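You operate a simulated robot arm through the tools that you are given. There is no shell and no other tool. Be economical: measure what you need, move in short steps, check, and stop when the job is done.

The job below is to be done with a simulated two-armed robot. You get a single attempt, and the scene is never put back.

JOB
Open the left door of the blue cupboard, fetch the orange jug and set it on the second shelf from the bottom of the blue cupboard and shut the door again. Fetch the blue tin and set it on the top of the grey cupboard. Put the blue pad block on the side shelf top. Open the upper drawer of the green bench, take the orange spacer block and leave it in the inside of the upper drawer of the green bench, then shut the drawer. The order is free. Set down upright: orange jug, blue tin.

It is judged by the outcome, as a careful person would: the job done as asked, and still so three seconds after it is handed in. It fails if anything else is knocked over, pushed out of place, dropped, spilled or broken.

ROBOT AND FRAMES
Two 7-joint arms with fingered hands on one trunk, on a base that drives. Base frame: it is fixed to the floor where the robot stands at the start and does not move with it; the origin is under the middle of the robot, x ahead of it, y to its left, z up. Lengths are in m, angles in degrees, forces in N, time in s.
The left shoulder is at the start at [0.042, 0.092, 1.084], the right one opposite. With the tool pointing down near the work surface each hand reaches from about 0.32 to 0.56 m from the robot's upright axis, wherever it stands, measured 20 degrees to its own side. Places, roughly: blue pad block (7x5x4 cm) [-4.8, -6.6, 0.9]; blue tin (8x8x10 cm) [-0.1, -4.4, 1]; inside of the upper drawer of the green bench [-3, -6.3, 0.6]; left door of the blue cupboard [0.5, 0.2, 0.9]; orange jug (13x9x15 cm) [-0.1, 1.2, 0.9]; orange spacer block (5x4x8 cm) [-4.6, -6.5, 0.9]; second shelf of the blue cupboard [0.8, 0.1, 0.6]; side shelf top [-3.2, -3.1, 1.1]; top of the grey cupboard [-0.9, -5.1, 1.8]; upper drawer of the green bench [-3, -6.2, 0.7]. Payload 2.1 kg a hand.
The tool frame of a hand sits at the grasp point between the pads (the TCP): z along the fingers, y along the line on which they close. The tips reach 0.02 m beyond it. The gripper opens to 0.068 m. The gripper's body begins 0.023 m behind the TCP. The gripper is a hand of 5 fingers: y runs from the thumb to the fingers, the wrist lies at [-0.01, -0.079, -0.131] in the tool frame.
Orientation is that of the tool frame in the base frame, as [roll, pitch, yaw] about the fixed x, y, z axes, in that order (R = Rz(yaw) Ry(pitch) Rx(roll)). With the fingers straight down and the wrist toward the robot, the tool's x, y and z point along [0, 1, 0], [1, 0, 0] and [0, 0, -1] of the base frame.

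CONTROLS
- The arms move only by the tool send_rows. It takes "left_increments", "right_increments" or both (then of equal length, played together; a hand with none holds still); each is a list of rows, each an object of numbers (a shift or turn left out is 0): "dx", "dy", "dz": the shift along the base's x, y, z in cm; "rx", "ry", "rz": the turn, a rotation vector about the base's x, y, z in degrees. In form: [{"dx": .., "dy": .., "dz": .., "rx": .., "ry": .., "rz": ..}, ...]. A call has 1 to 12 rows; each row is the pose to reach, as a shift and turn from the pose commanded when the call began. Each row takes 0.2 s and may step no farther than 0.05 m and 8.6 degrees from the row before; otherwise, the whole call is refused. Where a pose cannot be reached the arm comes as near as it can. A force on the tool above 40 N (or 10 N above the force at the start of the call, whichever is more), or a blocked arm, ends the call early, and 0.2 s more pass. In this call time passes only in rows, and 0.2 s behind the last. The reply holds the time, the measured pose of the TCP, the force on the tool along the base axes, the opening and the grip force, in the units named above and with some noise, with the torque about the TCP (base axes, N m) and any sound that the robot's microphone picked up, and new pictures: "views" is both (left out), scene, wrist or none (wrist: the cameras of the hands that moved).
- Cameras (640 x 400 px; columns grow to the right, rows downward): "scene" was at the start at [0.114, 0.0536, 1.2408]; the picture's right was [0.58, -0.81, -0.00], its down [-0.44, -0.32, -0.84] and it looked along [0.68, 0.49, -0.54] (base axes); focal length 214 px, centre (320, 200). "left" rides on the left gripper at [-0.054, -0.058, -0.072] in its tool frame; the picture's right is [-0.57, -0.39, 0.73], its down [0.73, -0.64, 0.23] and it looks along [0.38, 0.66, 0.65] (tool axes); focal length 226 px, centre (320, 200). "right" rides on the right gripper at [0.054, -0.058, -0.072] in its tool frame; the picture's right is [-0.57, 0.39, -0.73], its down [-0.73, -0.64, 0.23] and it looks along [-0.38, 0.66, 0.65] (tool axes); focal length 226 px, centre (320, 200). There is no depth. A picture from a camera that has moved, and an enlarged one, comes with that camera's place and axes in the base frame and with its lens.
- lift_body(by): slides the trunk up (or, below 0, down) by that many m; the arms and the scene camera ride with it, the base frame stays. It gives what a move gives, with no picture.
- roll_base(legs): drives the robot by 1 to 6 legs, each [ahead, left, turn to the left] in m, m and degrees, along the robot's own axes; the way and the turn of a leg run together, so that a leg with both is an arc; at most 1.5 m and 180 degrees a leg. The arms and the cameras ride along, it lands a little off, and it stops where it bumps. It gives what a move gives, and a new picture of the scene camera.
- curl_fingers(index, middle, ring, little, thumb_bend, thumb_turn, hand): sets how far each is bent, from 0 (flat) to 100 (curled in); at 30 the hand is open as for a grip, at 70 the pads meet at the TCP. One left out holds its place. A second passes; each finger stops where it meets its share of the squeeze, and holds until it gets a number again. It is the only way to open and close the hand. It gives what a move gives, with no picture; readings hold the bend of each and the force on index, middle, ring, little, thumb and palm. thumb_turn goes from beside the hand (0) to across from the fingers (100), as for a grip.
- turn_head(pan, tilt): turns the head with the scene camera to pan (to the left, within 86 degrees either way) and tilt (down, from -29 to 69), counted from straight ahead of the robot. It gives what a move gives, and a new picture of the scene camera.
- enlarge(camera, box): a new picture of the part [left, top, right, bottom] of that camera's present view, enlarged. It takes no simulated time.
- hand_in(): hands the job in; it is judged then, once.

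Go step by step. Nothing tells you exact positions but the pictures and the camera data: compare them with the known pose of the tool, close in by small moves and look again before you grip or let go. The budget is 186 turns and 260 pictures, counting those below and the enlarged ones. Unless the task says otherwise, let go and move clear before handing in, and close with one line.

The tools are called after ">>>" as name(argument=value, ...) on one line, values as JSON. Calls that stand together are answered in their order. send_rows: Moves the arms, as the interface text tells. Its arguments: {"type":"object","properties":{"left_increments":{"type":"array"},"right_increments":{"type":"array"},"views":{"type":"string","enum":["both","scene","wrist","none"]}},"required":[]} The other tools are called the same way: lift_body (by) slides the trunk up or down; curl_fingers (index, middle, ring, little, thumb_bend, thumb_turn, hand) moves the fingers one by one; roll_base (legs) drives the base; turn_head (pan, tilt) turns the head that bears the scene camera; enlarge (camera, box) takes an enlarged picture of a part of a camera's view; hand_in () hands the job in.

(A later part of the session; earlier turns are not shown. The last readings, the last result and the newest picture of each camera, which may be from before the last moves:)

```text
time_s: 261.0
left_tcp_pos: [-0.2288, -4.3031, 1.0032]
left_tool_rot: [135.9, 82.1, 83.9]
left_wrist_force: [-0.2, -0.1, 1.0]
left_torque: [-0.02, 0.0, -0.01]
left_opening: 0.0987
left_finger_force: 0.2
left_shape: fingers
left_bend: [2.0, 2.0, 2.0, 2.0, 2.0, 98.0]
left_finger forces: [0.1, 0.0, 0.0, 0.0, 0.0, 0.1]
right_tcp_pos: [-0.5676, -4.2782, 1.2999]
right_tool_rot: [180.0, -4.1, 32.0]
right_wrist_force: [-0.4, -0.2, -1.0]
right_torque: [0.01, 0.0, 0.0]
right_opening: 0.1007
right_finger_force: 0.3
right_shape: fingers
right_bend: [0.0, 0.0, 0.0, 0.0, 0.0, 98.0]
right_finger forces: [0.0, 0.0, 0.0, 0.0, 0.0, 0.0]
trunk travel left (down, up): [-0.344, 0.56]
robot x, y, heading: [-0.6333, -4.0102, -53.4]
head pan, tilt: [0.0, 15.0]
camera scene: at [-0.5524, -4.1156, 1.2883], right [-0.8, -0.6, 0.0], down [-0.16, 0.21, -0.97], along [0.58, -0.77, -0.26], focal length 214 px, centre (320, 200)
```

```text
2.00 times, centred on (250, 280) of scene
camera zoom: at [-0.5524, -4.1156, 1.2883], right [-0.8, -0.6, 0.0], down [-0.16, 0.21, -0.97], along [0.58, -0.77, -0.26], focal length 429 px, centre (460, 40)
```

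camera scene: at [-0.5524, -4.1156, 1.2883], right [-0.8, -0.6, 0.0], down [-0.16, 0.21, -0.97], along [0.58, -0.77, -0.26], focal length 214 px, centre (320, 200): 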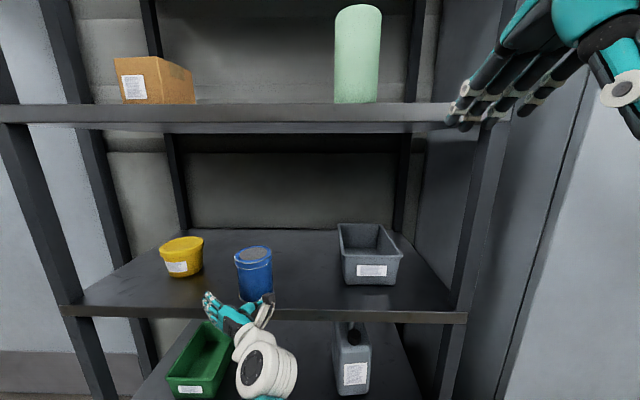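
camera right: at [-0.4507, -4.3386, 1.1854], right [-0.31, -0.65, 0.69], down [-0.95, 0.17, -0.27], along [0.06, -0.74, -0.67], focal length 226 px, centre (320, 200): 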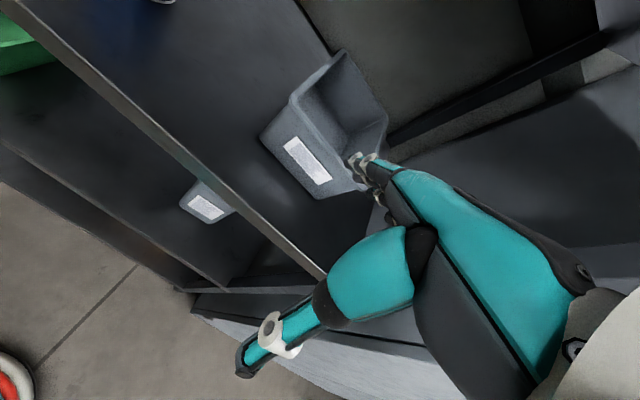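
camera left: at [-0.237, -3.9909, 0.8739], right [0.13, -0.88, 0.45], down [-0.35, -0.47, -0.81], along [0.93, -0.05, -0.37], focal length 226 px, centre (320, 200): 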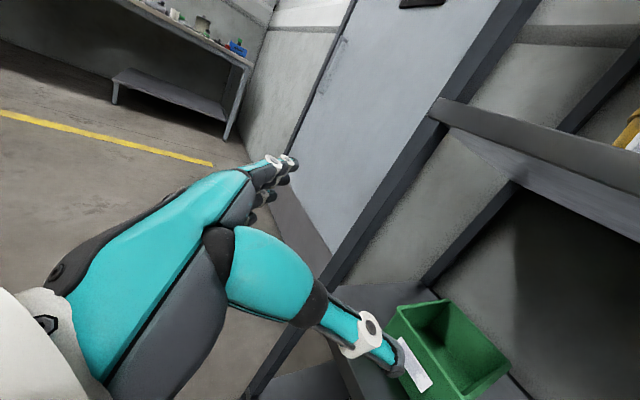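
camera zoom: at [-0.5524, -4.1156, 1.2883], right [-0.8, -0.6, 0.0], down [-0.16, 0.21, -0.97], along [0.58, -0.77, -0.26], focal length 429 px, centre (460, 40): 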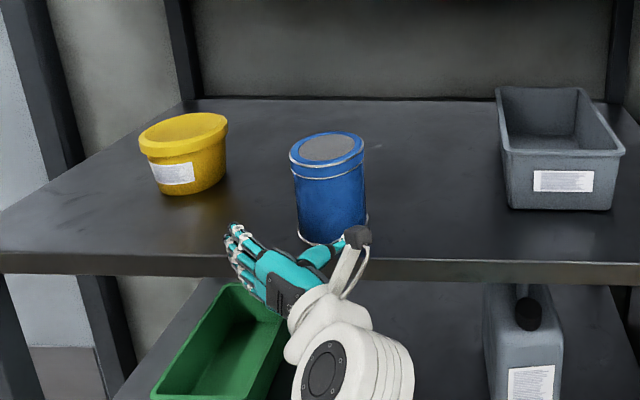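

The tin is 8.6 cm ahead and 0.6 cm right of the hand's axis. I'll roll in the last 7 cm and close.

>>> roll_base(legs=[[0.068, -0.006, 0]])

>>> enlarge(camera="left", box=[100, 50, 640, 400])

```text
time_s: 262.0
left_tcp_pos: [-0.1913, -4.3625, 1.002]
left_tool_rot: [136.1, 82.1, 84.1]
left_wrist_force: [-0.8, 0.6, -0.1]
left_torque: [0.02, -0.01, 0.0]
left_opening: 0.0988
left_finger_force: 0.0
left_shape: fingers
left_bend: [2.0, 2.0, 2.0, 2.0, 2.0, 98.0]
left_finger forces: [0.0, 0.0, 0.0, 0.0, 0.0, 0.0]
right_tcp_pos: [-0.5321, -4.3368, 1.3009]
right_tool_rot: [179.9, -4.1, 31.9]
right_wrist_force: [-0.2, -0.4, 0.1]
right_torque: [-0.01, 0.0, 0.01]
right_opening: 0.1007
right_finger_force: 0.1
right_shape: fingers
right_bend: [0.0, 0.0, 0.0, 0.0, 0.0, 98.0]
right_finger forces: [0.0, 0.0, 0.0, 0.0, 0.0, 0.1]
trunk travel left (down, up): [-0.344, 0.56]
robot x, y, heading: [-0.5924, -4.0692, -53.1]
head pan, tilt: [0.0, 15.0]
camera scene: at [-0.5155, -4.175, 1.2882], right [-0.8, -0.6, 0.0], down [-0.16, 0.21, -0.97], along [0.58, -0.77, -0.26], focal length 214 px, centre (320, 200)
```

scene: 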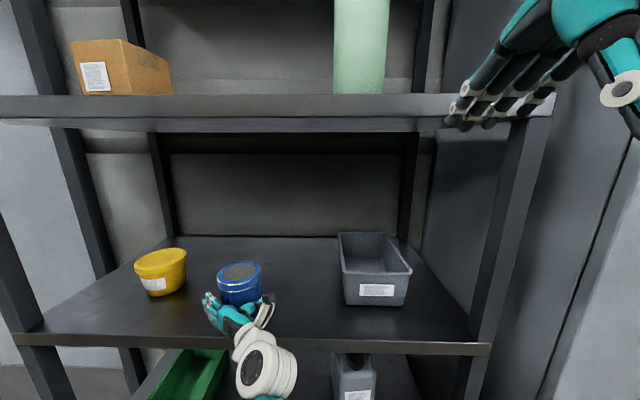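

```text
1.14 times, centred on (370, 225) of left
camera zoom: at [-0.2817, -4.348, 1.0594], right [0.14, -0.88, 0.45], down [-0.35, -0.47, -0.81], along [0.93, -0.05, -0.37], focal length 258 px, centre (263, 171)
```

zoom: 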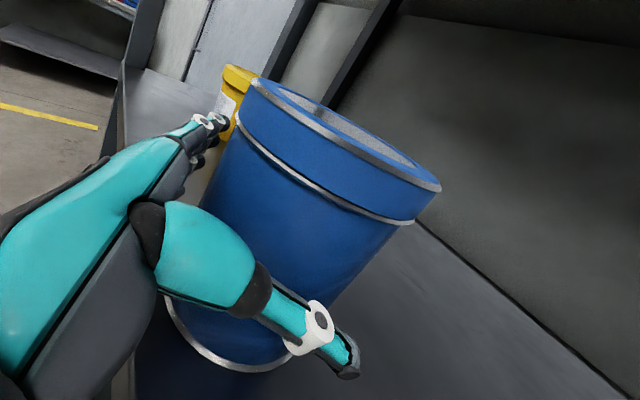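

The tin is within the hand. I'll close the fingers round it.

>>> curl_fingers(hand="left", index=50, middle=50, ring=50, little=50, thumb_bend=50)

>>> enlarge(camera="left", box=[100, 50, 640, 400])

```text
time_s: 263.0
left_tcp_pos: [-0.1906, -4.3622, 1.0022]
left_tool_rot: [135.2, 81.9, 83.2]
left_wrist_force: [0.6, 1.9, 2.4]
left_torque: [0.12, -0.26, 0.05]
left_opening: 0.0688
left_finger_force: 16.4
left_shape: fingers
left_bend: [34.0, 40.0, 40.0, 46.0, 13.0, 96.0]
left_finger forces: [6.3, 4.6, 4.1, 2.5, 16.0, 0.0]
right_tcp_pos: [-0.5315, -4.3364, 1.3014]
right_tool_rot: [179.9, -4.1, 31.8]
right_wrist_force: [0.1, -0.1, 0.2]
right_torque: [0.0, 0.03, -0.03]
right_opening: 0.1007
right_finger_force: 0.0
right_shape: fingers
right_bend: [0.0, 0.0, 0.0, 0.0, 0.0, 98.0]
right_finger forces: [0.0, 0.0, 0.0, 0.1, 0.0, 0.0]
trunk travel left (down, up): [-0.344, 0.56]
robot x, y, heading: [-0.599, -4.0726, -53.3]
head pan, tilt: [0.0, 15.0]
```

```text
1.14 times, centred on (370, 225) of left
camera zoom: at [-0.2819, -4.3475, 1.0597], right [0.14, -0.88, 0.45], down [-0.35, -0.47, -0.81], along [0.93, -0.05, -0.37], focal length 258 px, centre (263, 171)
```

zoom: 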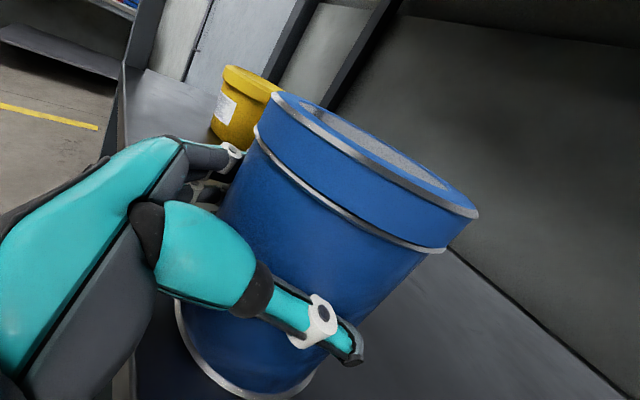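

Contact on all digits. I'll tighten a little and lift to test.

>>> curl_fingers(hand="left", index=62, middle=62, ring=62, little=62, thumb_bend=62)

>>> lift_body(by=0.04)

>>> enlarge(camera="scene", box=[140, 200, 340, 360])

```text
time_s: 264.0
left_tcp_pos: [-0.1916, -4.362, 1.0035]
left_tool_rot: [134.6, 82.1, 82.6]
left_wrist_force: [1.8, 1.7, 5.2]
left_torque: [0.17, -0.37, 0.03]
left_opening: 0.0683
left_finger_force: 24.8
left_shape: fingers
left_bend: [41.0, 47.0, 47.0, 54.0, 0.0, 94.0]
left_finger forces: [8.5, 6.8, 6.2, 4.8, 24.0, 0.1]
right_tcp_pos: [-0.5321, -4.3361, 1.3008]
right_tool_rot: [179.8, -4.1, 31.9]
right_wrist_force: [-0.6, -0.9, -0.7]
right_torque: [0.03, 0.01, 0.0]
right_opening: 0.1006
right_finger_force: 0.0
right_shape: fingers
right_bend: [0.0, 0.0, 0.0, 0.0, 0.0, 98.0]
right_finger forces: [0.0, 0.0, 0.0, 0.0, 0.1, 0.0]
trunk travel left (down, up): [-0.344, 0.56]
robot x, y, heading: [-0.5948, -4.0722, -53.0]
head pan, tilt: [0.0, 15.0]
```

```text
time_s: 264.8
left_tcp_pos: [-0.1913, -4.3627, 1.0429]
left_tool_rot: [136.1, 82.0, 84.1]
left_wrist_force: [0.3, 0.5, -3.6]
left_torque: [0.1, 0.02, 0.02]
left_opening: 0.0681
left_finger_force: 24.9
left_shape: fingers
left_bend: [41.0, 48.0, 49.0, 55.0, 0.0, 92.0]
left_finger forces: [9.1, 6.5, 5.4, 3.9, 24.8, 0.0]
right_tcp_pos: [-0.5313, -4.337, 1.342]
right_tool_rot: [179.9, -4.1, 31.9]
right_wrist_force: [1.0, -0.4, -0.3]
right_torque: [0.03, 0.02, 0.0]
right_opening: 0.1008
right_finger_force: 0.0
right_shape: fingers
right_bend: [0.0, 0.0, 0.0, 0.0, 0.0, 98.0]
right_finger forces: [0.1, 0.1, 0.1, 0.1, 0.0, 0.0]
trunk travel left (down, up): [-0.384, 0.52]
robot x, y, heading: [-0.5976, -4.0728, -53.0]
head pan, tilt: [0.0, 15.0]
```

```text
2.50 times, centred on (240, 280) of scene
camera zoom: at [-0.5185, -4.1709, 1.3285], right [-0.8, -0.6, 0.0], down [-0.16, 0.21, -0.97], along [0.58, -0.77, -0.26], focal length 536 px, centre (520, 0)
```

zoom: 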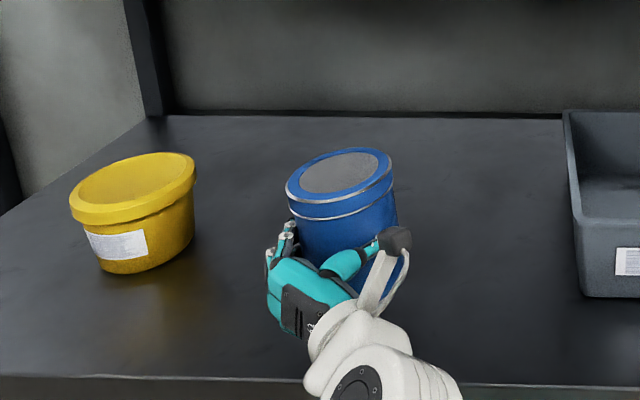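

The tin is lifted, held from the side. I'll back out, shift 1 m right to the middle of the grey cupboard, and raise.

>>> roll_base(legs=[[-0.28, 0, -0.8], [0, -1.0, 0]])

>>> lift_body(by=0.4)

>>> lift_body(by=0.115)

>>> send_rows(left_increments=[{"dz": 4}, {"dz": 8}, {"dz": 12}, {"dz": 16}, {"dz": 20}, {"dz": 24}, {"dz": 28}, {"dz": 32}, {"dz": 36}, {"dz": 38.5}], views="both")

```text
time_s: 271.7
left_tcp_pos: [-1.1669, -4.7403, 1.043]
left_tool_rot: [135.4, 82.0, 84.2]
left_wrist_force: [0.9, 0.0, -3.0]
left_torque: [0.07, 0.02, -0.01]
left_opening: 0.0682
left_finger_force: 25.0
left_shape: fingers
left_bend: [41.0, 48.0, 49.0, 55.0, 0.0, 92.0]
left_finger forces: [9.1, 6.5, 5.4, 3.9, 24.7, 0.1]
right_tcp_pos: [-1.5095, -4.7203, 1.3414]
right_tool_rot: [179.9, -4.1, 32.8]
right_wrist_force: [-0.6, -1.1, -0.7]
right_torque: [0.01, -0.01, 0.04]
right_opening: 0.1008
right_finger_force: 0.1
right_shape: fingers
right_bend: [0.0, 0.0, 0.0, 0.0, 0.0, 98.0]
right_finger forces: [0.0, 0.0, 0.0, 0.1, 0.0, 0.1]
trunk travel left (down, up): [-0.384, 0.52]
robot x, y, heading: [-1.5753, -4.4555, -52.1]
head pan, tilt: [0.0, 15.0]
camera scene: at [-1.4972, -4.5539, 1.3285], right [-0.79, -0.61, 0.0], down [-0.16, 0.21, -0.97], along [0.59, -0.77, -0.26], focal length 214 px, centre (320, 200)
```

scene: 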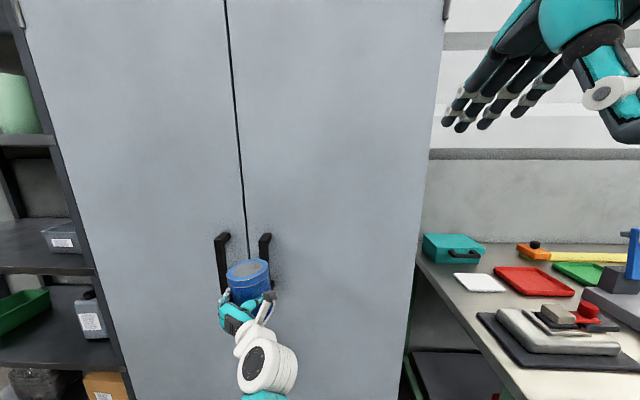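

```text
time_s: 275.5
left_tcp_pos: [-1.1663, -4.7395, 1.443]
left_tool_rot: [135.6, 82.0, 84.5]
left_wrist_force: [0.3, 0.7, -2.8]
left_torque: [0.1, 0.0, -0.01]
left_opening: 0.0678
left_finger_force: 24.5
left_shape: fingers
left_bend: [41.0, 48.0, 49.0, 56.0, 0.0, 92.0]
left_finger forces: [8.9, 6.6, 5.4, 3.8, 24.5, 0.0]
right_tcp_pos: [-1.509, -4.72, 1.7402]
right_tool_rot: [179.8, -4.2, 32.8]
right_wrist_force: [0.5, 0.6, 0.0]
right_torque: [-0.01, -0.01, 0.02]
right_opening: 0.1007
right_finger_force: 0.1
right_shape: fingers
right_bend: [0.0, 0.0, 0.0, 0.0, 0.0, 98.0]
right_finger forces: [0.0, 0.0, 0.0, 0.0, 0.0, 0.0]
trunk travel left (down, up): [-0.784, 0.12]
robot x, y, heading: [-1.5764, -4.4583, -52.5]
head pan, tilt: [0.0, 15.0]
```

```text
time_s: 276.9
left_tcp_pos: [-1.1663, -4.7406, 1.5566]
left_tool_rot: [135.5, 82.1, 84.3]
left_wrist_force: [0.5, 0.1, -3.3]
left_torque: [0.07, -0.05, -0.02]
left_opening: 0.068
left_finger_force: 24.3
left_shape: fingers
left_bend: [41.0, 48.0, 49.0, 56.0, 0.0, 92.0]
left_finger forces: [9.0, 6.4, 5.4, 3.9, 24.6, 0.1]
right_tcp_pos: [-1.5076, -4.7204, 1.8568]
right_tool_rot: [179.9, -4.1, 32.7]
right_wrist_force: [-1.3, -0.6, 0.0]
right_torque: [0.01, -0.01, 0.03]
right_opening: 0.1005
right_finger_force: 0.1
right_shape: fingers
right_bend: [0.0, 0.0, 0.0, 0.0, 0.0, 98.0]
right_finger forces: [0.1, 0.1, 0.0, 0.0, 0.1, 0.0]
trunk travel left (down, up): [-0.899, 0.005]
robot x, y, heading: [-1.5738, -4.4563, -52.1]
head pan, tilt: [0.0, 15.0]
```

```text
time_s: 279.1
left_tcp_pos: [-1.1678, -4.7364, 1.9288]
left_tool_rot: [135.7, 82.1, 84.5]
left_wrist_force: [0.2, 0.6, -2.9]
left_torque: [0.12, 0.0, 0.0]
left_opening: 0.0679
left_finger_force: 23.8
left_shape: fingers
left_bend: [41.0, 49.0, 49.0, 56.0, 0.0, 92.0]
left_finger forces: [8.7, 6.3, 5.3, 3.7, 23.6, 0.1]
left hand out of reach, approached as far as the arm can: row 10
right_tcp_pos: [-1.5087, -4.7206, 1.8557]
right_tool_rot: [179.9, -4.1, 32.6]
right_wrist_force: [-0.3, 0.4, 0.6]
right_torque: [-0.01, 0.01, 0.02]
right_opening: 0.1005
right_finger_force: 0.1
right_shape: fingers
right_bend: [0.0, 0.0, 0.0, 0.0, 0.0, 98.0]
right_finger forces: [0.0, 0.0, 0.1, 0.0, 0.0, 0.0]
trunk travel left (down, up): [-0.899, 0.005]
robot x, y, heading: [-1.5761, -4.4546, -52.3]
head pan, tilt: [0.0, 15.0]
camera scene: at [-1.51, -4.5371, 1.8445], right [-0.79, -0.61, 0.0], down [-0.16, 0.21, -0.97], along [0.59, -0.77, -0.26], focal length 214 px, centre (320, 200)
camera left: at [-1.2579, -4.7231, 1.9848], right [0.15, -0.88, 0.45], down [-0.35, -0.47, -0.81], along [0.93, -0.04, -0.37], focal length 226 px, centre (320, 200)
```

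scene: 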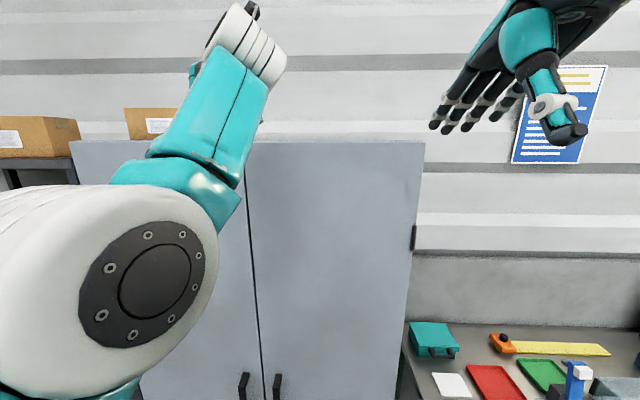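
left: 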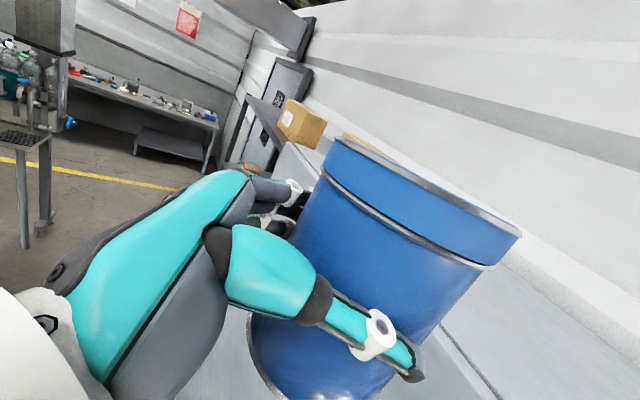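

The tin's bottom is about 2.5 cm above the cupboard top. I'll roll ahead to bring it over the top.

>>> roll_base(legs=[[0.2, 0, 0]])

>>> enlarge(camera="left", box=[0, 0, 640, 400])

```text
time_s: 280.8
left_tcp_pos: [-1.0445, -4.8966, 1.9274]
left_tool_rot: [135.8, 82.1, 84.5]
left_wrist_force: [0.0, 0.0, -3.0]
left_torque: [0.08, -0.01, 0.02]
left_opening: 0.0679
left_finger_force: 23.6
left_shape: fingers
left_bend: [41.0, 49.0, 49.0, 56.0, 0.0, 92.0]
left_finger forces: [8.4, 6.3, 5.3, 3.8, 23.5, 0.1]
right_tcp_pos: [-1.3852, -4.8805, 1.8558]
right_tool_rot: [180.0, -4.1, 32.7]
right_wrist_force: [1.3, -0.2, -0.9]
right_torque: [0.0, -0.04, 0.01]
right_opening: 0.1005
right_finger_force: 0.0
right_shape: fingers
right_bend: [0.0, 0.0, 0.0, 0.0, 0.0, 98.0]
right_finger forces: [0.0, 0.0, 0.0, 0.0, 0.0, 0.0]
trunk travel left (down, up): [-0.899, 0.005]
robot x, y, heading: [-1.4544, -4.6163, -52.2]
head pan, tilt: [0.0, 15.0]
camera scene: at [-1.3874, -4.697, 1.8445], right [-0.79, -0.61, 0.0], down [-0.16, 0.21, -0.97], along [0.59, -0.77, -0.26], focal length 214 px, centre (320, 200)
```

scene: 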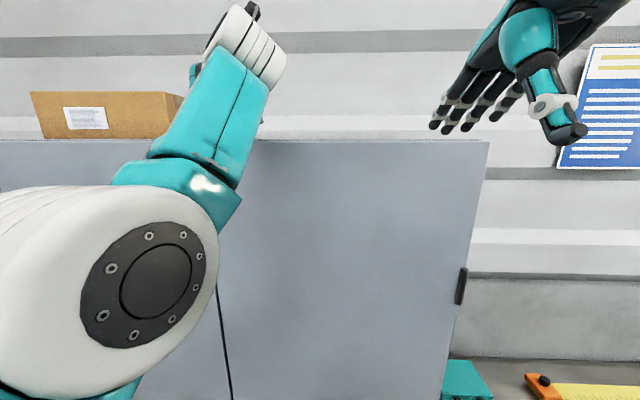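

```text
1.00 times, centred on (320, 200) of left (not enlarged: the box is as wide or as high as the picture)
camera zoom: at [-1.1356, -4.8837, 1.9845], right [0.15, -0.88, 0.45], down [-0.35, -0.47, -0.81], along [0.93, -0.04, -0.37], focal length 226 px, centre (320, 200)
```

zoom: 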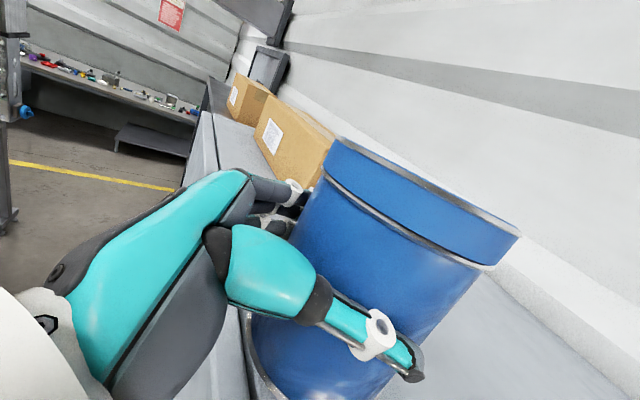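

The tin is coming over the edge, clear of the brown box. 11.5 cm more.

>>> roll_base(legs=[[0.115, -0.01, 0]])

>>> enlarge(camera="left", box=[0, 0, 640, 400])

```text
time_s: 282.0
left_tcp_pos: [-0.9848, -4.9927, 1.9272]
left_tool_rot: [136.6, 82.1, 85.3]
left_wrist_force: [-0.5, -0.1, -3.6]
left_torque: [0.08, -0.01, 0.01]
left_opening: 0.0675
left_finger_force: 22.9
left_shape: fingers
left_bend: [41.0, 49.0, 49.0, 56.0, 0.0, 92.0]
left_finger forces: [8.5, 6.3, 5.4, 3.8, 23.5, 0.0]
right_tcp_pos: [-1.3249, -4.9758, 1.8568]
right_tool_rot: [179.9, -4.1, 32.6]
right_wrist_force: [0.3, -0.2, 0.3]
right_torque: [-0.04, 0.02, 0.0]
right_opening: 0.1009
right_finger_force: 0.1
right_shape: fingers
right_bend: [0.0, 0.0, 0.0, 0.0, 0.0, 98.0]
right_finger forces: [0.0, 0.0, 0.0, 0.0, 0.0, 0.0]
trunk travel left (down, up): [-0.899, 0.005]
robot x, y, heading: [-1.3919, -4.7124, -52.5]
head pan, tilt: [0.0, 15.0]
camera scene: at [-1.3264, -4.7931, 1.8445], right [-0.79, -0.61, 0.0], down [-0.16, 0.21, -0.97], along [0.59, -0.77, -0.26], focal length 214 px, centre (320, 200)
```

scene: 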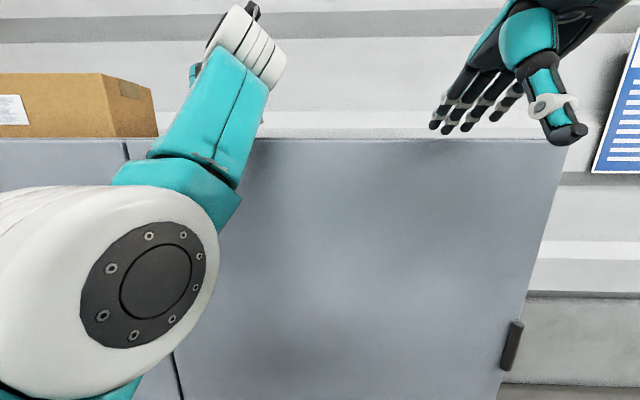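

```text
1.00 times, centred on (320, 200) of left (not enlarged: the box is as wide or as high as the picture)
camera zoom: at [-1.0747, -4.9798, 1.9846], right [0.15, -0.88, 0.45], down [-0.35, -0.47, -0.81], along [0.93, -0.04, -0.37], focal length 226 px, centre (320, 200)
```

zoom: 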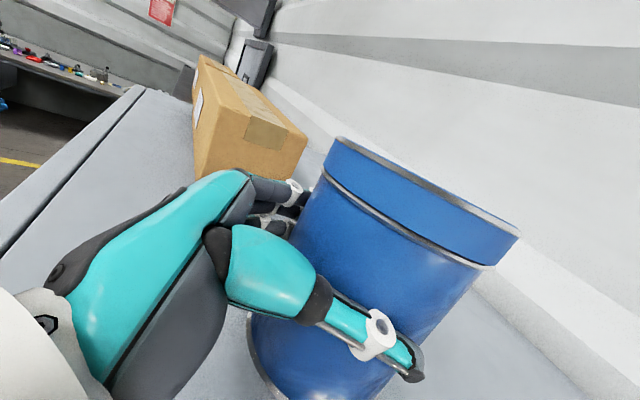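

The tin is about 14 cm inside the front edge. I'll lower it in small steps to contact.

>>> send_rows(left_increments=[{"dz": -0.5}, {"dz": -1.0}, {"dz": -1.4}, {"dz": -1.8}], views="none")

>>> send_rows(left_increments=[{"dz": -0.3}, {"dz": -0.6}], views="wrist")

```text
time_s: 283.0
left_tcp_pos: [-0.9903, -4.9835, 1.9143]
left_tool_rot: [133.3, 82.5, 82.0]
left_wrist_force: [0.5, 0.0, -3.4]
left_torque: [0.1, 0.03, 0.02]
left_opening: 0.0676
left_finger_force: 23.4
left_shape: fingers
left_bend: [41.0, 49.0, 49.0, 56.0, 0.0, 92.0]
left_finger forces: [8.4, 6.2, 5.2, 3.7, 23.3, 0.0]
right_tcp_pos: [-1.3298, -4.9681, 1.858]
right_tool_rot: [179.5, -4.1, 32.6]
right_wrist_force: [0.3, 0.0, -0.8]
right_torque: [-0.01, 0.02, 0.0]
right_opening: 0.1008
right_finger_force: 0.1
right_shape: fingers
right_bend: [0.0, 0.0, 0.0, 0.0, 0.0, 98.0]
right_finger forces: [0.0, 0.0, 0.1, 0.0, 0.0, 0.0]
trunk travel left (down, up): [-0.899, 0.005]
robot x, y, heading: [-1.3923, -4.7163, -52.6]
head pan, tilt: [0.0, 15.0]
```

```text
time_s: 283.6
left_tcp_pos: [-0.9928, -4.9804, 1.9097]
left_tool_rot: [132.5, 82.4, 81.2]
left_wrist_force: [-0.6, -0.1, -2.9]
left_torque: [0.09, 0.0, 0.01]
left_opening: 0.0676
left_finger_force: 23.6
left_shape: fingers
left_bend: [41.0, 49.0, 49.0, 56.0, 0.0, 92.0]
left_finger forces: [8.4, 6.1, 5.3, 3.7, 23.2, 0.0]
right_tcp_pos: [-1.332, -4.9648, 1.8578]
right_tool_rot: [179.4, -4.1, 32.7]
right_wrist_force: [-0.9, -0.2, 0.6]
right_torque: [0.01, -0.01, 0.03]
right_opening: 0.1006
right_finger_force: 0.0
right_shape: fingers
right_bend: [0.0, 0.0, 0.0, 0.0, 0.0, 98.0]
right_finger forces: [0.0, 0.1, 0.0, 0.1, 0.0, 0.1]
trunk travel left (down, up): [-0.899, 0.005]
robot x, y, heading: [-1.3907, -4.7131, -52.3]
head pan, tilt: [0.0, 15.0]
camera left: at [-1.0832, -4.9666, 1.965], right [0.14, -0.88, 0.46], down [-0.34, -0.48, -0.81], along [0.93, -0.04, -0.37], focal length 226 px, centre (320, 200)
```

left: 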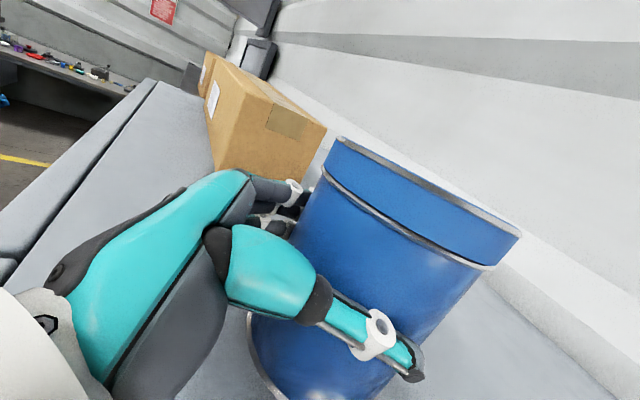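

The forearm is just touching the cupboard's front edge. I'll back 3 cm (there's plenty of depth) and lower the last centimetre.

>>> roll_base(legs=[[-0.035, 0, 0]])

>>> send_rows(left_increments=[{"dz": -0.3}, {"dz": -0.6}, {"dz": -0.9}, {"dz": -1.2}], views="wrist")

```text
time_s: 284.4
left_tcp_pos: [-1.0035, -4.9673, 1.9038]
left_tool_rot: [136.6, 81.9, 85.3]
left_wrist_force: [0.3, -1.1, -2.1]
left_torque: [0.07, -0.04, 0.0]
left_opening: 0.0667
left_finger_force: 20.6
left_shape: fingers
left_bend: [43.0, 50.0, 51.0, 58.0, 0.0, 93.0]
left_finger forces: [8.2, 6.1, 4.5, 2.2, 20.8, 0.0]
right_tcp_pos: [-1.3463, -4.9505, 1.8548]
right_tool_rot: [180.0, -4.0, 32.6]
right_wrist_force: [-0.5, 0.3, -0.9]
right_torque: [0.0, 0.0, 0.01]
right_opening: 0.1008
right_finger_force: 0.1
right_shape: fingers
right_bend: [0.0, 0.0, 0.0, 0.0, 0.0, 98.0]
right_finger forces: [0.0, 0.0, 0.1, 0.0, 0.1, 0.1]
trunk travel left (down, up): [-0.899, 0.005]
robot x, y, heading: [-1.4136, -4.6824, -52.6]
head pan, tilt: [0.0, 15.0]
camera scene: at [-1.3471, -4.7668, 1.8443], right [-0.79, -0.61, 0.0], down [-0.16, 0.21, -0.97], along [0.59, -0.77, -0.26], focal length 214 px, centre (320, 200)
```

scene: 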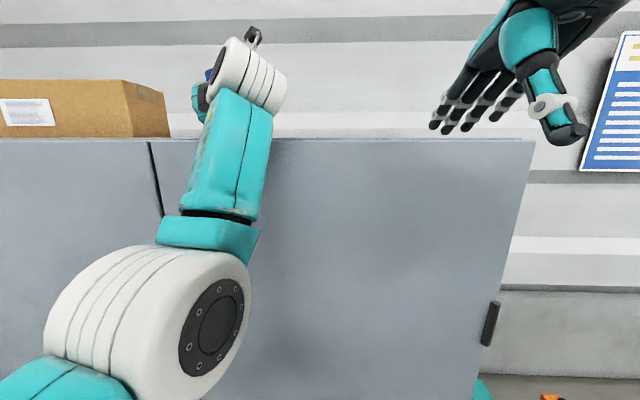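

```text
time_s: 285.4
left_tcp_pos: [-1.009, -4.962, 1.8946]
left_tool_rot: [134.4, 82.1, 83.2]
left_wrist_force: [-1.5, 2.3, 17.8]
left_torque: [-0.05, -0.14, 0.12]
left_opening: 0.0633
left_finger_force: 14.5
left_shape: fingers
left_bend: [46.0, 51.0, 52.0, 60.0, 0.0, 89.0]
left_finger forces: [4.9, 4.3, 3.8, 1.7, 13.4, 0.0]
right_tcp_pos: [-1.3487, -4.9446, 1.8567]
right_tool_rot: [179.8, -4.1, 32.6]
right_wrist_force: [-0.2, -0.3, 0.0]
right_torque: [-0.04, 0.01, 0.0]
right_opening: 0.1007
right_finger_force: 0.0
right_shape: fingers
right_bend: [0.0, 0.0, 0.0, 0.0, 0.0, 98.0]
right_finger forces: [0.0, 0.1, 0.0, 0.0, 0.0, 0.0]
trunk travel left (down, up): [-0.899, 0.005]
robot x, y, heading: [-1.4107, -4.6853, -52.3]
head pan, tilt: [0.0, 15.0]
camera left: at [-1.0994, -4.9486, 1.9498], right [0.15, -0.88, 0.45], down [-0.34, -0.47, -0.81], along [0.93, -0.04, -0.37], focal length 226 px, centre (320, 200)
```

left: 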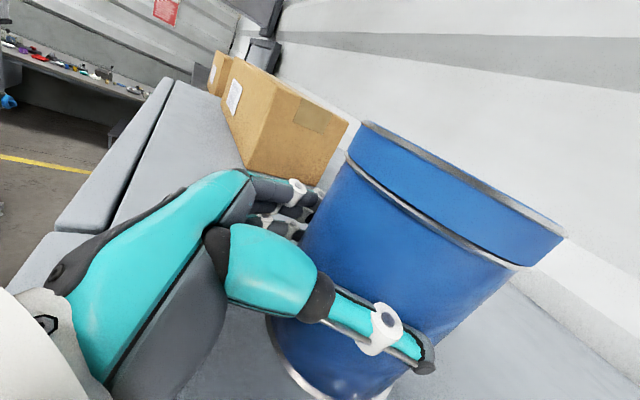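

The tin rests on the cupboard top (18 N). I'll ease up slightly, open the hand, and look.

>>> send_rows(left_increments=[{"dz": 0.4}], views="none")

>>> curl_fingers(hand="left", index=25, middle=25, ring=25, little=25, thumb_bend=0)

>>> curl_fingers(hand="left", index=2, middle=2, ring=2, little=2, thumb_bend=0)

>>> enlarge(camera="left", box=[0, 0, 640, 400])

```text
time_s: 285.8
left_tcp_pos: [-1.0078, -4.9633, 1.8959]
left_tool_rot: [136.7, 81.8, 85.3]
left_wrist_force: [-2.0, 2.6, 6.9]
left_torque: [0.01, -0.11, 0.03]
left_opening: 0.0631
left_finger_force: 15.8
left_shape: fingers
left_bend: [46.0, 51.0, 52.0, 60.0, 0.0, 91.0]
left_finger forces: [5.1, 4.5, 4.0, 1.7, 15.8, 0.0]
right_tcp_pos: [-1.3471, -4.9469, 1.8563]
right_tool_rot: [179.8, -4.1, 32.6]
right_wrist_force: [0.8, -0.3, -0.3]
right_torque: [0.04, 0.0, -0.01]
right_opening: 0.1003
right_finger_force: 0.0
right_shape: fingers
right_bend: [0.0, 0.0, 0.0, 0.0, 0.0, 98.0]
right_finger forces: [0.0, 0.0, 0.1, 0.1, 0.0, 0.0]
trunk travel left (down, up): [-0.899, 0.005]
robot x, y, heading: [-1.4131, -4.6841, -52.5]
head pan, tilt: [0.0, 15.0]
```

```text
time_s: 286.8
left_tcp_pos: [-1.0074, -4.9654, 1.8949]
left_tool_rot: [136.5, 81.9, 85.2]
left_wrist_force: [-1.5, 0.1, -0.9]
left_torque: [-0.02, 0.01, -0.03]
left_opening: 0.0801
left_finger_force: 0.5
left_shape: fingers
left_bend: [25.0, 25.0, 25.0, 25.0, 0.0, 98.0]
left_finger forces: [0.0, 0.1, 0.0, 0.1, 0.5, 0.1]
right_tcp_pos: [-1.3459, -4.9485, 1.857]
right_tool_rot: [179.9, -4.1, 32.6]
right_wrist_force: [-0.3, 0.7, -1.0]
right_torque: [0.0, 0.02, 0.02]
right_opening: 0.1006
right_finger_force: 0.0
right_shape: fingers
right_bend: [0.0, 0.0, 0.0, 0.0, 0.0, 98.0]
right_finger forces: [0.0, 0.0, 0.0, 0.1, 0.1, 0.1]
trunk travel left (down, up): [-0.899, 0.005]
robot x, y, heading: [-1.4099, -4.6819, -52.4]
head pan, tilt: [0.0, 15.0]
```

```text
time_s: 287.8
left_tcp_pos: [-1.0061, -4.9646, 1.8962]
left_tool_rot: [135.9, 81.9, 84.5]
left_wrist_force: [0.4, -0.9, 0.0]
left_torque: [-0.01, 0.02, 0.0]
left_opening: 0.0994
left_finger_force: 0.6
left_shape: fingers
left_bend: [2.0, 2.0, 2.0, 2.0, 0.0, 98.0]
left_finger forces: [0.0, 0.1, 0.0, 0.0, 0.5, 0.0]
right_tcp_pos: [-1.3474, -4.9487, 1.8558]
right_tool_rot: [180.0, -4.1, 32.5]
right_wrist_force: [0.7, 0.1, -0.8]
right_torque: [0.0, 0.02, -0.02]
right_opening: 0.1008
right_finger_force: 0.0
right_shape: fingers
right_bend: [0.0, 0.0, 0.0, 0.0, 0.0, 98.0]
right_finger forces: [0.1, 0.1, 0.1, 0.0, 0.1, 0.1]
trunk travel left (down, up): [-0.899, 0.005]
robot x, y, heading: [-1.4143, -4.6862, -52.6]
head pan, tilt: [0.0, 15.0]
```

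```text
1.00 times, centred on (320, 200) of left (not enlarged: the box is as wide or as high as the picture)
camera zoom: at [-1.0969, -4.9521, 1.9527], right [0.15, -0.88, 0.45], down [-0.35, -0.47, -0.81], along [0.93, -0.04, -0.37], focal length 226 px, centre (320, 200)
```

zoom: 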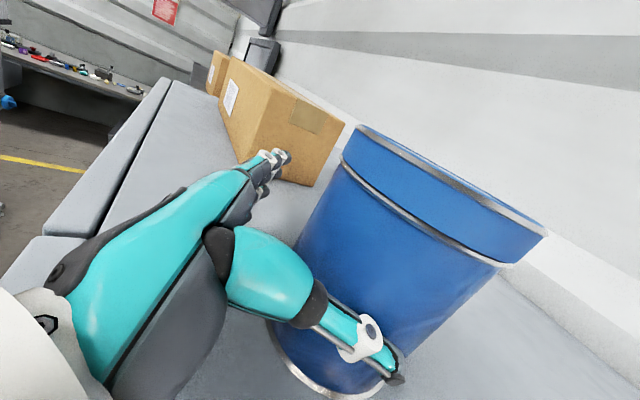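

The tin is released and standing. I'll withdraw straight back (a hair to the right to free the thumb) and check.

>>> roll_base(legs=[[-0.02, -0.006, 0], [-0.25, 0, 0]])

>>> enlarge(camera="left", box=[0, 0, 640, 400])

```text
time_s: 290.0
left_tcp_pos: [-1.1748, -4.7523, 1.895]
left_tool_rot: [135.9, 82.0, 84.7]
left_wrist_force: [0.4, -0.7, 0.5]
left_torque: [-0.02, -0.01, 0.01]
left_opening: 0.099
left_finger_force: 0.0
left_shape: fingers
left_bend: [2.0, 2.0, 2.0, 2.0, 0.0, 98.0]
left_finger forces: [0.1, 0.2, 0.0, 0.0, 0.0, 0.0]
right_tcp_pos: [-1.5172, -4.7371, 1.8547]
right_tool_rot: [179.8, -4.2, 32.7]
right_wrist_force: [-0.2, 0.2, 0.1]
right_torque: [-0.01, -0.01, 0.01]
right_opening: 0.1006
right_finger_force: 0.0
right_shape: fingers
right_bend: [0.0, 0.0, 0.0, 0.0, 0.0, 98.0]
right_finger forces: [0.0, 0.0, 0.1, 0.1, 0.0, 0.0]
trunk travel left (down, up): [-0.899, 0.005]
robot x, y, heading: [-1.5842, -4.4739, -52.3]
head pan, tilt: [0.0, 15.0]
camera scene: at [-1.5178, -4.5536, 1.8445], right [-0.79, -0.61, 0.0], down [-0.16, 0.21, -0.97], along [0.59, -0.77, -0.26], focal length 214 px, centre (320, 200)
```

scene: 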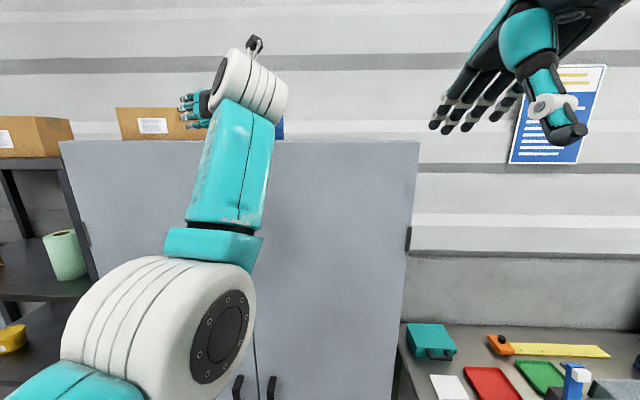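

```text
1.00 times, centred on (320, 200) of left (not enlarged: the box is as wide or as high as the picture)
camera zoom: at [-1.266, -4.7404, 1.9526], right [0.15, -0.88, 0.45], down [-0.35, -0.47, -0.81], along [0.93, -0.04, -0.37], focal length 226 px, centre (320, 200)
```

zoom: 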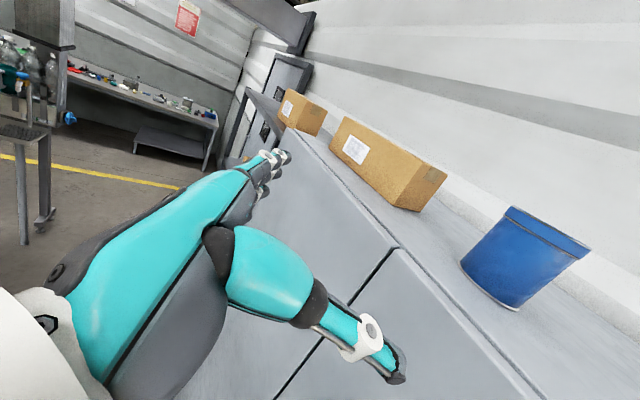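

The blue tin stands upright on top of the grey cupboard. Next the blocks at the far end: I'll lower the trunk, turn along the lane and look.

>>> lift_body(by=-0.4)

>>> lift_body(by=-0.17)

>>> roll_base(legs=[[0, 0, -91.7]])

```text
time_s: 293.9
left_tcp_pos: [-1.1753, -4.7536, 1.4962]
left_tool_rot: [136.1, 81.9, 85.0]
left_wrist_force: [0.0, 0.7, -0.4]
left_torque: [-0.03, 0.03, 0.01]
left_opening: 0.0991
left_finger_force: 0.1
left_shape: fingers
left_bend: [2.0, 2.0, 2.0, 2.0, 0.0, 98.0]
left_finger forces: [0.0, 0.1, 0.1, 0.0, 0.1, 0.0]
right_tcp_pos: [-1.5162, -4.7372, 1.4555]
right_tool_rot: [179.9, -4.2, 32.8]
right_wrist_force: [0.6, -0.6, -0.3]
right_torque: [0.03, 0.01, 0.01]
right_opening: 0.1007
right_finger_force: 0.0
right_shape: fingers
right_bend: [0.0, 0.0, 0.0, 0.0, 0.0, 98.0]
right_finger forces: [0.0, 0.1, 0.1, 0.1, 0.1, 0.0]
trunk travel left (down, up): [-0.499, 0.405]
robot x, y, heading: [-1.5818, -4.4725, -52.5]
head pan, tilt: [0.0, 15.0]
```

```text
time_s: 295.8
left_tcp_pos: [-1.1759, -4.753, 1.3261]
left_tool_rot: [136.5, 82.1, 85.3]
left_wrist_force: [0.2, 0.6, -0.2]
left_torque: [-0.01, 0.0, -0.01]
left_opening: 0.0991
left_finger_force: 0.0
left_shape: fingers
left_bend: [2.0, 2.0, 2.0, 2.0, 0.0, 98.0]
left_finger forces: [0.1, 0.0, 0.0, 0.1, 0.0, 0.0]
right_tcp_pos: [-1.5148, -4.7376, 1.2861]
right_tool_rot: [179.9, -4.2, 32.7]
right_wrist_force: [0.2, -0.2, 0.2]
right_torque: [-0.03, 0.0, 0.0]
right_opening: 0.1007
right_finger_force: 0.0
right_shape: fingers
right_bend: [0.0, 0.0, 0.0, 0.0, 0.0, 98.0]
right_finger forces: [0.0, 0.1, 0.1, 0.0, 0.0, 0.1]
trunk travel left (down, up): [-0.329, 0.575]
robot x, y, heading: [-1.5813, -4.4726, -52.6]
head pan, tilt: [0.0, 15.0]
```

```text
time_s: 300.1
left_tcp_pos: [-1.8804, -4.8677, 1.3252]
left_tool_rot: [136.2, 82.1, -7.5]
left_wrist_force: [0.2, 0.1, 0.7]
left_torque: [-0.01, 0.0, 0.0]
left_opening: 0.0992
left_finger_force: 0.0
left_shape: fingers
left_bend: [2.0, 2.0, 2.0, 2.0, 0.0, 98.0]
left_finger forces: [0.1, 0.0, 0.0, 0.0, 0.0, 0.0]
right_tcp_pos: [-1.8503, -4.5285, 1.2862]
right_tool_rot: [179.9, -4.1, -59.7]
right_wrist_force: [0.0, 0.1, 0.0]
right_torque: [-0.01, -0.02, -0.02]
right_opening: 0.1006
right_finger_force: 0.1
right_shape: fingers
right_bend: [0.0, 0.0, 0.0, 0.0, 0.0, 98.0]
right_finger forces: [0.1, 0.0, 0.0, 0.0, 0.0, 0.0]
trunk travel left (down, up): [-0.329, 0.575]
robot x, y, heading: [-1.5844, -4.472, -145.1]
head pan, tilt: [0.0, 15.0]
camera scene: at [-1.6895, -4.5475, 1.2732], right [-0.58, 0.82, 0.0], down [0.21, 0.15, -0.97], along [-0.79, -0.56, -0.26], focal length 214 px, centre (320, 200)
```

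scene: 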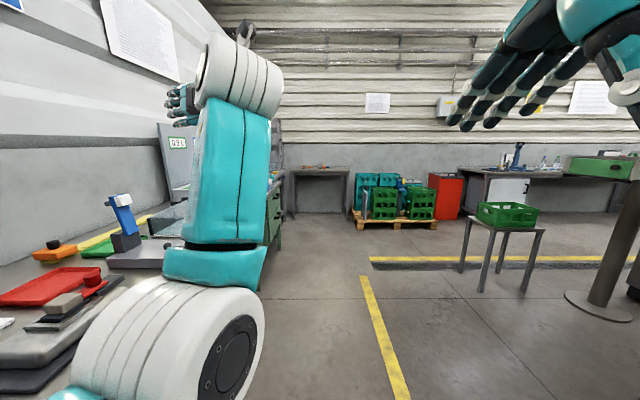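

The far table holds the blocks. I'll lower the left arm out of view and drive down the lane toward it.

>>> send_rows(left_increments=[{"dz": -4}, {"dz": -8}, {"dz": -12}, {"dz": -16}, {"dz": -20}, {"dz": -24}, {"dz": -28}, {"dz": -31}], views="none")

>>> roll_base(legs=[[1.5, 0.05, 0], [1.05, 0.05, 0]])

```text
time_s: 301.9
left_tcp_pos: [-1.8818, -4.8673, 1.0145]
left_tool_rot: [135.7, 82.0, -7.9]
left_wrist_force: [-0.2, 0.0, 0.1]
left_torque: [-0.01, -0.04, -0.02]
left_opening: 0.0993
left_finger_force: 0.0
left_shape: fingers
left_bend: [2.0, 2.0, 2.0, 2.0, 0.0, 98.0]
left_finger forces: [0.1, 0.1, 0.1, 0.0, 0.1, 0.0]
right_tcp_pos: [-1.85, -4.5282, 1.2866]
right_tool_rot: [179.9, -4.1, -59.8]
right_wrist_force: [0.4, -0.2, 0.0]
right_torque: [-0.01, 0.0, -0.01]
right_opening: 0.1008
right_finger_force: 0.1
right_shape: fingers
right_bend: [0.0, 0.0, 0.0, 0.0, 0.0, 98.0]
right_finger forces: [0.1, 0.0, 0.0, 0.1, 0.0, 0.1]
trunk travel left (down, up): [-0.329, 0.575]
robot x, y, heading: [-1.5822, -4.4736, -145.2]
head pan, tilt: [0.0, 15.0]
```

```text
refused: leg 1 is longer than a leg can be; nothing moved
```

>>> roll_base(legs=[[1.45, 0.05, 0], [1.1, 0.05, 0]])

```text
time_s: 314.3
left_tcp_pos: [-3.8985, -6.4218, 1.016]
left_tool_rot: [136.2, 82.0, -7.6]
left_wrist_force: [-0.3, 0.5, 0.1]
left_torque: [-0.03, -0.01, -0.02]
left_opening: 0.0993
left_finger_force: 0.2
left_shape: fingers
left_bend: [2.0, 2.0, 2.0, 2.0, 0.0, 98.0]
left_finger forces: [0.1, 0.1, 0.0, 0.1, 0.0, 0.1]
right_tcp_pos: [-3.8676, -6.0831, 1.2855]
right_tool_rot: [179.9, -4.1, -59.8]
right_wrist_force: [-0.1, 0.3, 0.5]
right_torque: [-0.04, -0.01, -0.04]
right_opening: 0.1009
right_finger_force: 0.0
right_shape: fingers
right_bend: [0.0, 0.0, 0.0, 0.0, 0.0, 98.0]
right_finger forces: [0.0, 0.0, 0.0, 0.0, 0.1, 0.0]
trunk travel left (down, up): [-0.329, 0.575]
robot x, y, heading: [-3.5998, -6.029, -144.6]
head pan, tilt: [0.0, 15.0]
camera scene: at [-3.7067, -6.1021, 1.2732], right [-0.57, 0.82, 0.0], down [0.21, 0.15, -0.97], along [-0.79, -0.56, -0.26], focal length 214 px, centre (320, 200)
```

scene: 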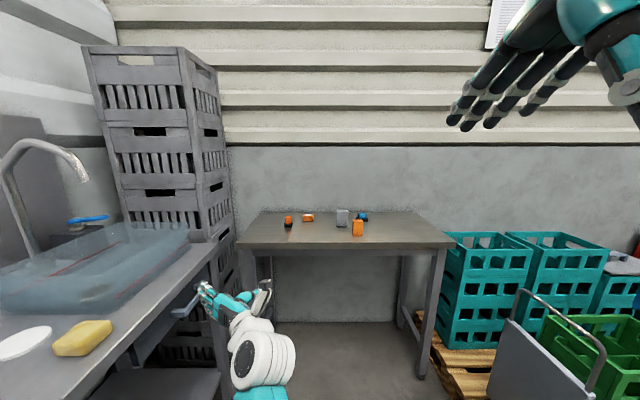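

I see the table: orange spacer near the front, blue pad behind a grey block. First I'll turn the left hand to point down and tuck it in, so neither arm meets the table.

>>> send_rows(left_increments=[{"dx": 1, "dy": 0.4, "dz": 1.4, "rx": -1.16, "ry": -6.84, "rz": -4.91}, {"dx": 1.9, "dy": 0.8, "dz": 2.7, "rx": -2.32, "ry": -13.7, "rz": -9.8}, {"dx": 2.9, "dy": 1.1, "dz": 4, "rx": -3.5, "ry": -20.5, "rz": -14.7}, {"dx": 3.8, "dy": 1.5, "dz": 5.4, "rx": -4.6, "ry": -27.4, "rz": -19.6}, {"dx": 4.8, "dy": 1.9, "dz": 6.7, "rx": -5.8, "ry": -34.2, "rz": -24.6}, {"dx": 5.8, "dy": 2.3, "dz": 8, "rx": -7, "ry": -41, "rz": -29.5}, {"dx": 6.7, "dy": 2.6, "dz": 9.4, "rx": -8.1, "ry": -47.9, "rz": -34.4}, {"dx": 7.7, "dy": 3, "dz": 10.7, "rx": -9.3, "ry": -54.7, "rz": -39.3}, {"dx": 8.6, "dy": 3.4, "dz": 12, "rx": -10.4, "ry": -61.6, "rz": -44.2}, {"dx": 9.6, "dy": 3.8, "dz": 13.4, "rx": -11.6, "ry": -68.4, "rz": -49.1}, {"dx": 10.6, "dy": 4.1, "dz": 14.7, "rx": -12.8, "ry": -75.2, "rz": -54}, {"dx": 11.5, "dy": 4.5, "dz": 16, "rx": -13.9, "ry": -82.1, "rz": -58.9}], views="none")

>>> send_rows(left_increments=[{"rx": -0.9, "ry": -5, "rz": -3.6}, {"rx": -1.8, "ry": -10, "rz": -7.2}, {"rx": -2.4, "ry": -14.5, "rz": -10.4}], right_increments=[{"dx": -3.9, "dy": -1.6}, {"dx": -7.8, "dy": -3.2}, {"dx": -11.7, "dy": -4.8}], views="scene")

```text
time_s: 316.9
left_tcp_pos: [-3.7902, -6.4131, 1.1835]
left_tool_rot: [169.1, 4.4, -49.6]
left_wrist_force: [-0.9, 0.3, 1.2]
left_torque: [-0.01, -0.03, 0.01]
left_opening: 0.0992
left_finger_force: 0.1
left_shape: fingers
left_bend: [2.0, 2.0, 2.0, 2.0, 0.0, 98.0]
left_finger forces: [0.0, 0.1, 0.0, 0.1, 0.0, 0.0]
left hand out of reach, approached as far as the arm can: row 10, 11, 12
right_tcp_pos: [-3.867, -6.0835, 1.2856]
right_tool_rot: [180.0, -4.1, -59.8]
right_wrist_force: [0.8, -0.8, 0.4]
right_torque: [0.03, 0.0, 0.01]
right_opening: 0.1004
right_finger_force: 0.1
right_shape: fingers
right_bend: [0.0, 0.0, 0.0, 0.0, 0.0, 98.0]
right_finger forces: [0.0, 0.0, 0.0, 0.1, 0.0, 0.1]
trunk travel left (down, up): [-0.329, 0.575]
robot x, y, heading: [-3.5985, -6.0292, -145.0]
head pan, tilt: [0.0, 15.0]
```

```text
time_s: 317.7
left_tcp_pos: [-3.7909, -6.4127, 1.1837]
left_tool_rot: [179.6, -5.8, -60.2]
left_wrist_force: [0.0, -0.3, 0.5]
left_torque: [-0.03, 0.01, -0.02]
left_opening: 0.0989
left_finger_force: 0.0
left_shape: fingers
left_bend: [2.0, 2.0, 2.0, 2.0, 0.0, 98.0]
left_finger forces: [0.0, 0.0, 0.1, 0.0, 0.0, 0.0]
right_tcp_pos: [-3.9831, -6.1332, 1.2877]
right_tool_rot: [179.9, -4.0, -59.8]
right_wrist_force: [0.5, -0.3, -0.2]
right_torque: [0.0, -0.02, -0.01]
right_opening: 0.1008
right_finger_force: 0.1
right_shape: fingers
right_bend: [0.0, 0.0, 0.0, 0.0, 0.0, 98.0]
right_finger forces: [0.1, 0.1, 0.1, 0.0, 0.1, 0.1]
trunk travel left (down, up): [-0.329, 0.575]
robot x, y, heading: [-3.6009, -6.0273, -144.8]
head pan, tilt: [0.0, 15.0]
camera scene: at [-3.7066, -6.1024, 1.2731], right [-0.57, 0.82, 0.0], down [0.21, 0.15, -0.97], along [-0.79, -0.56, -0.26], focal length 214 px, centre (320, 200)
```

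scene: 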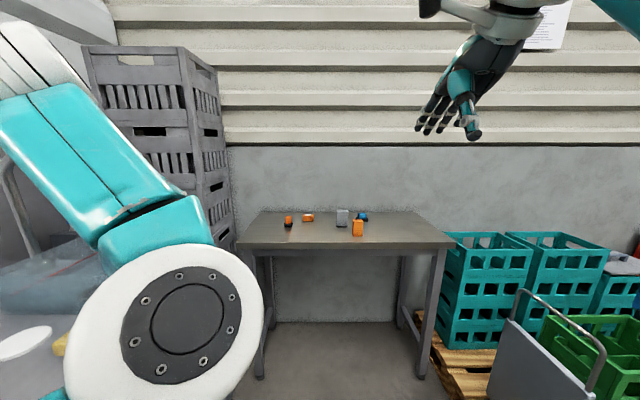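

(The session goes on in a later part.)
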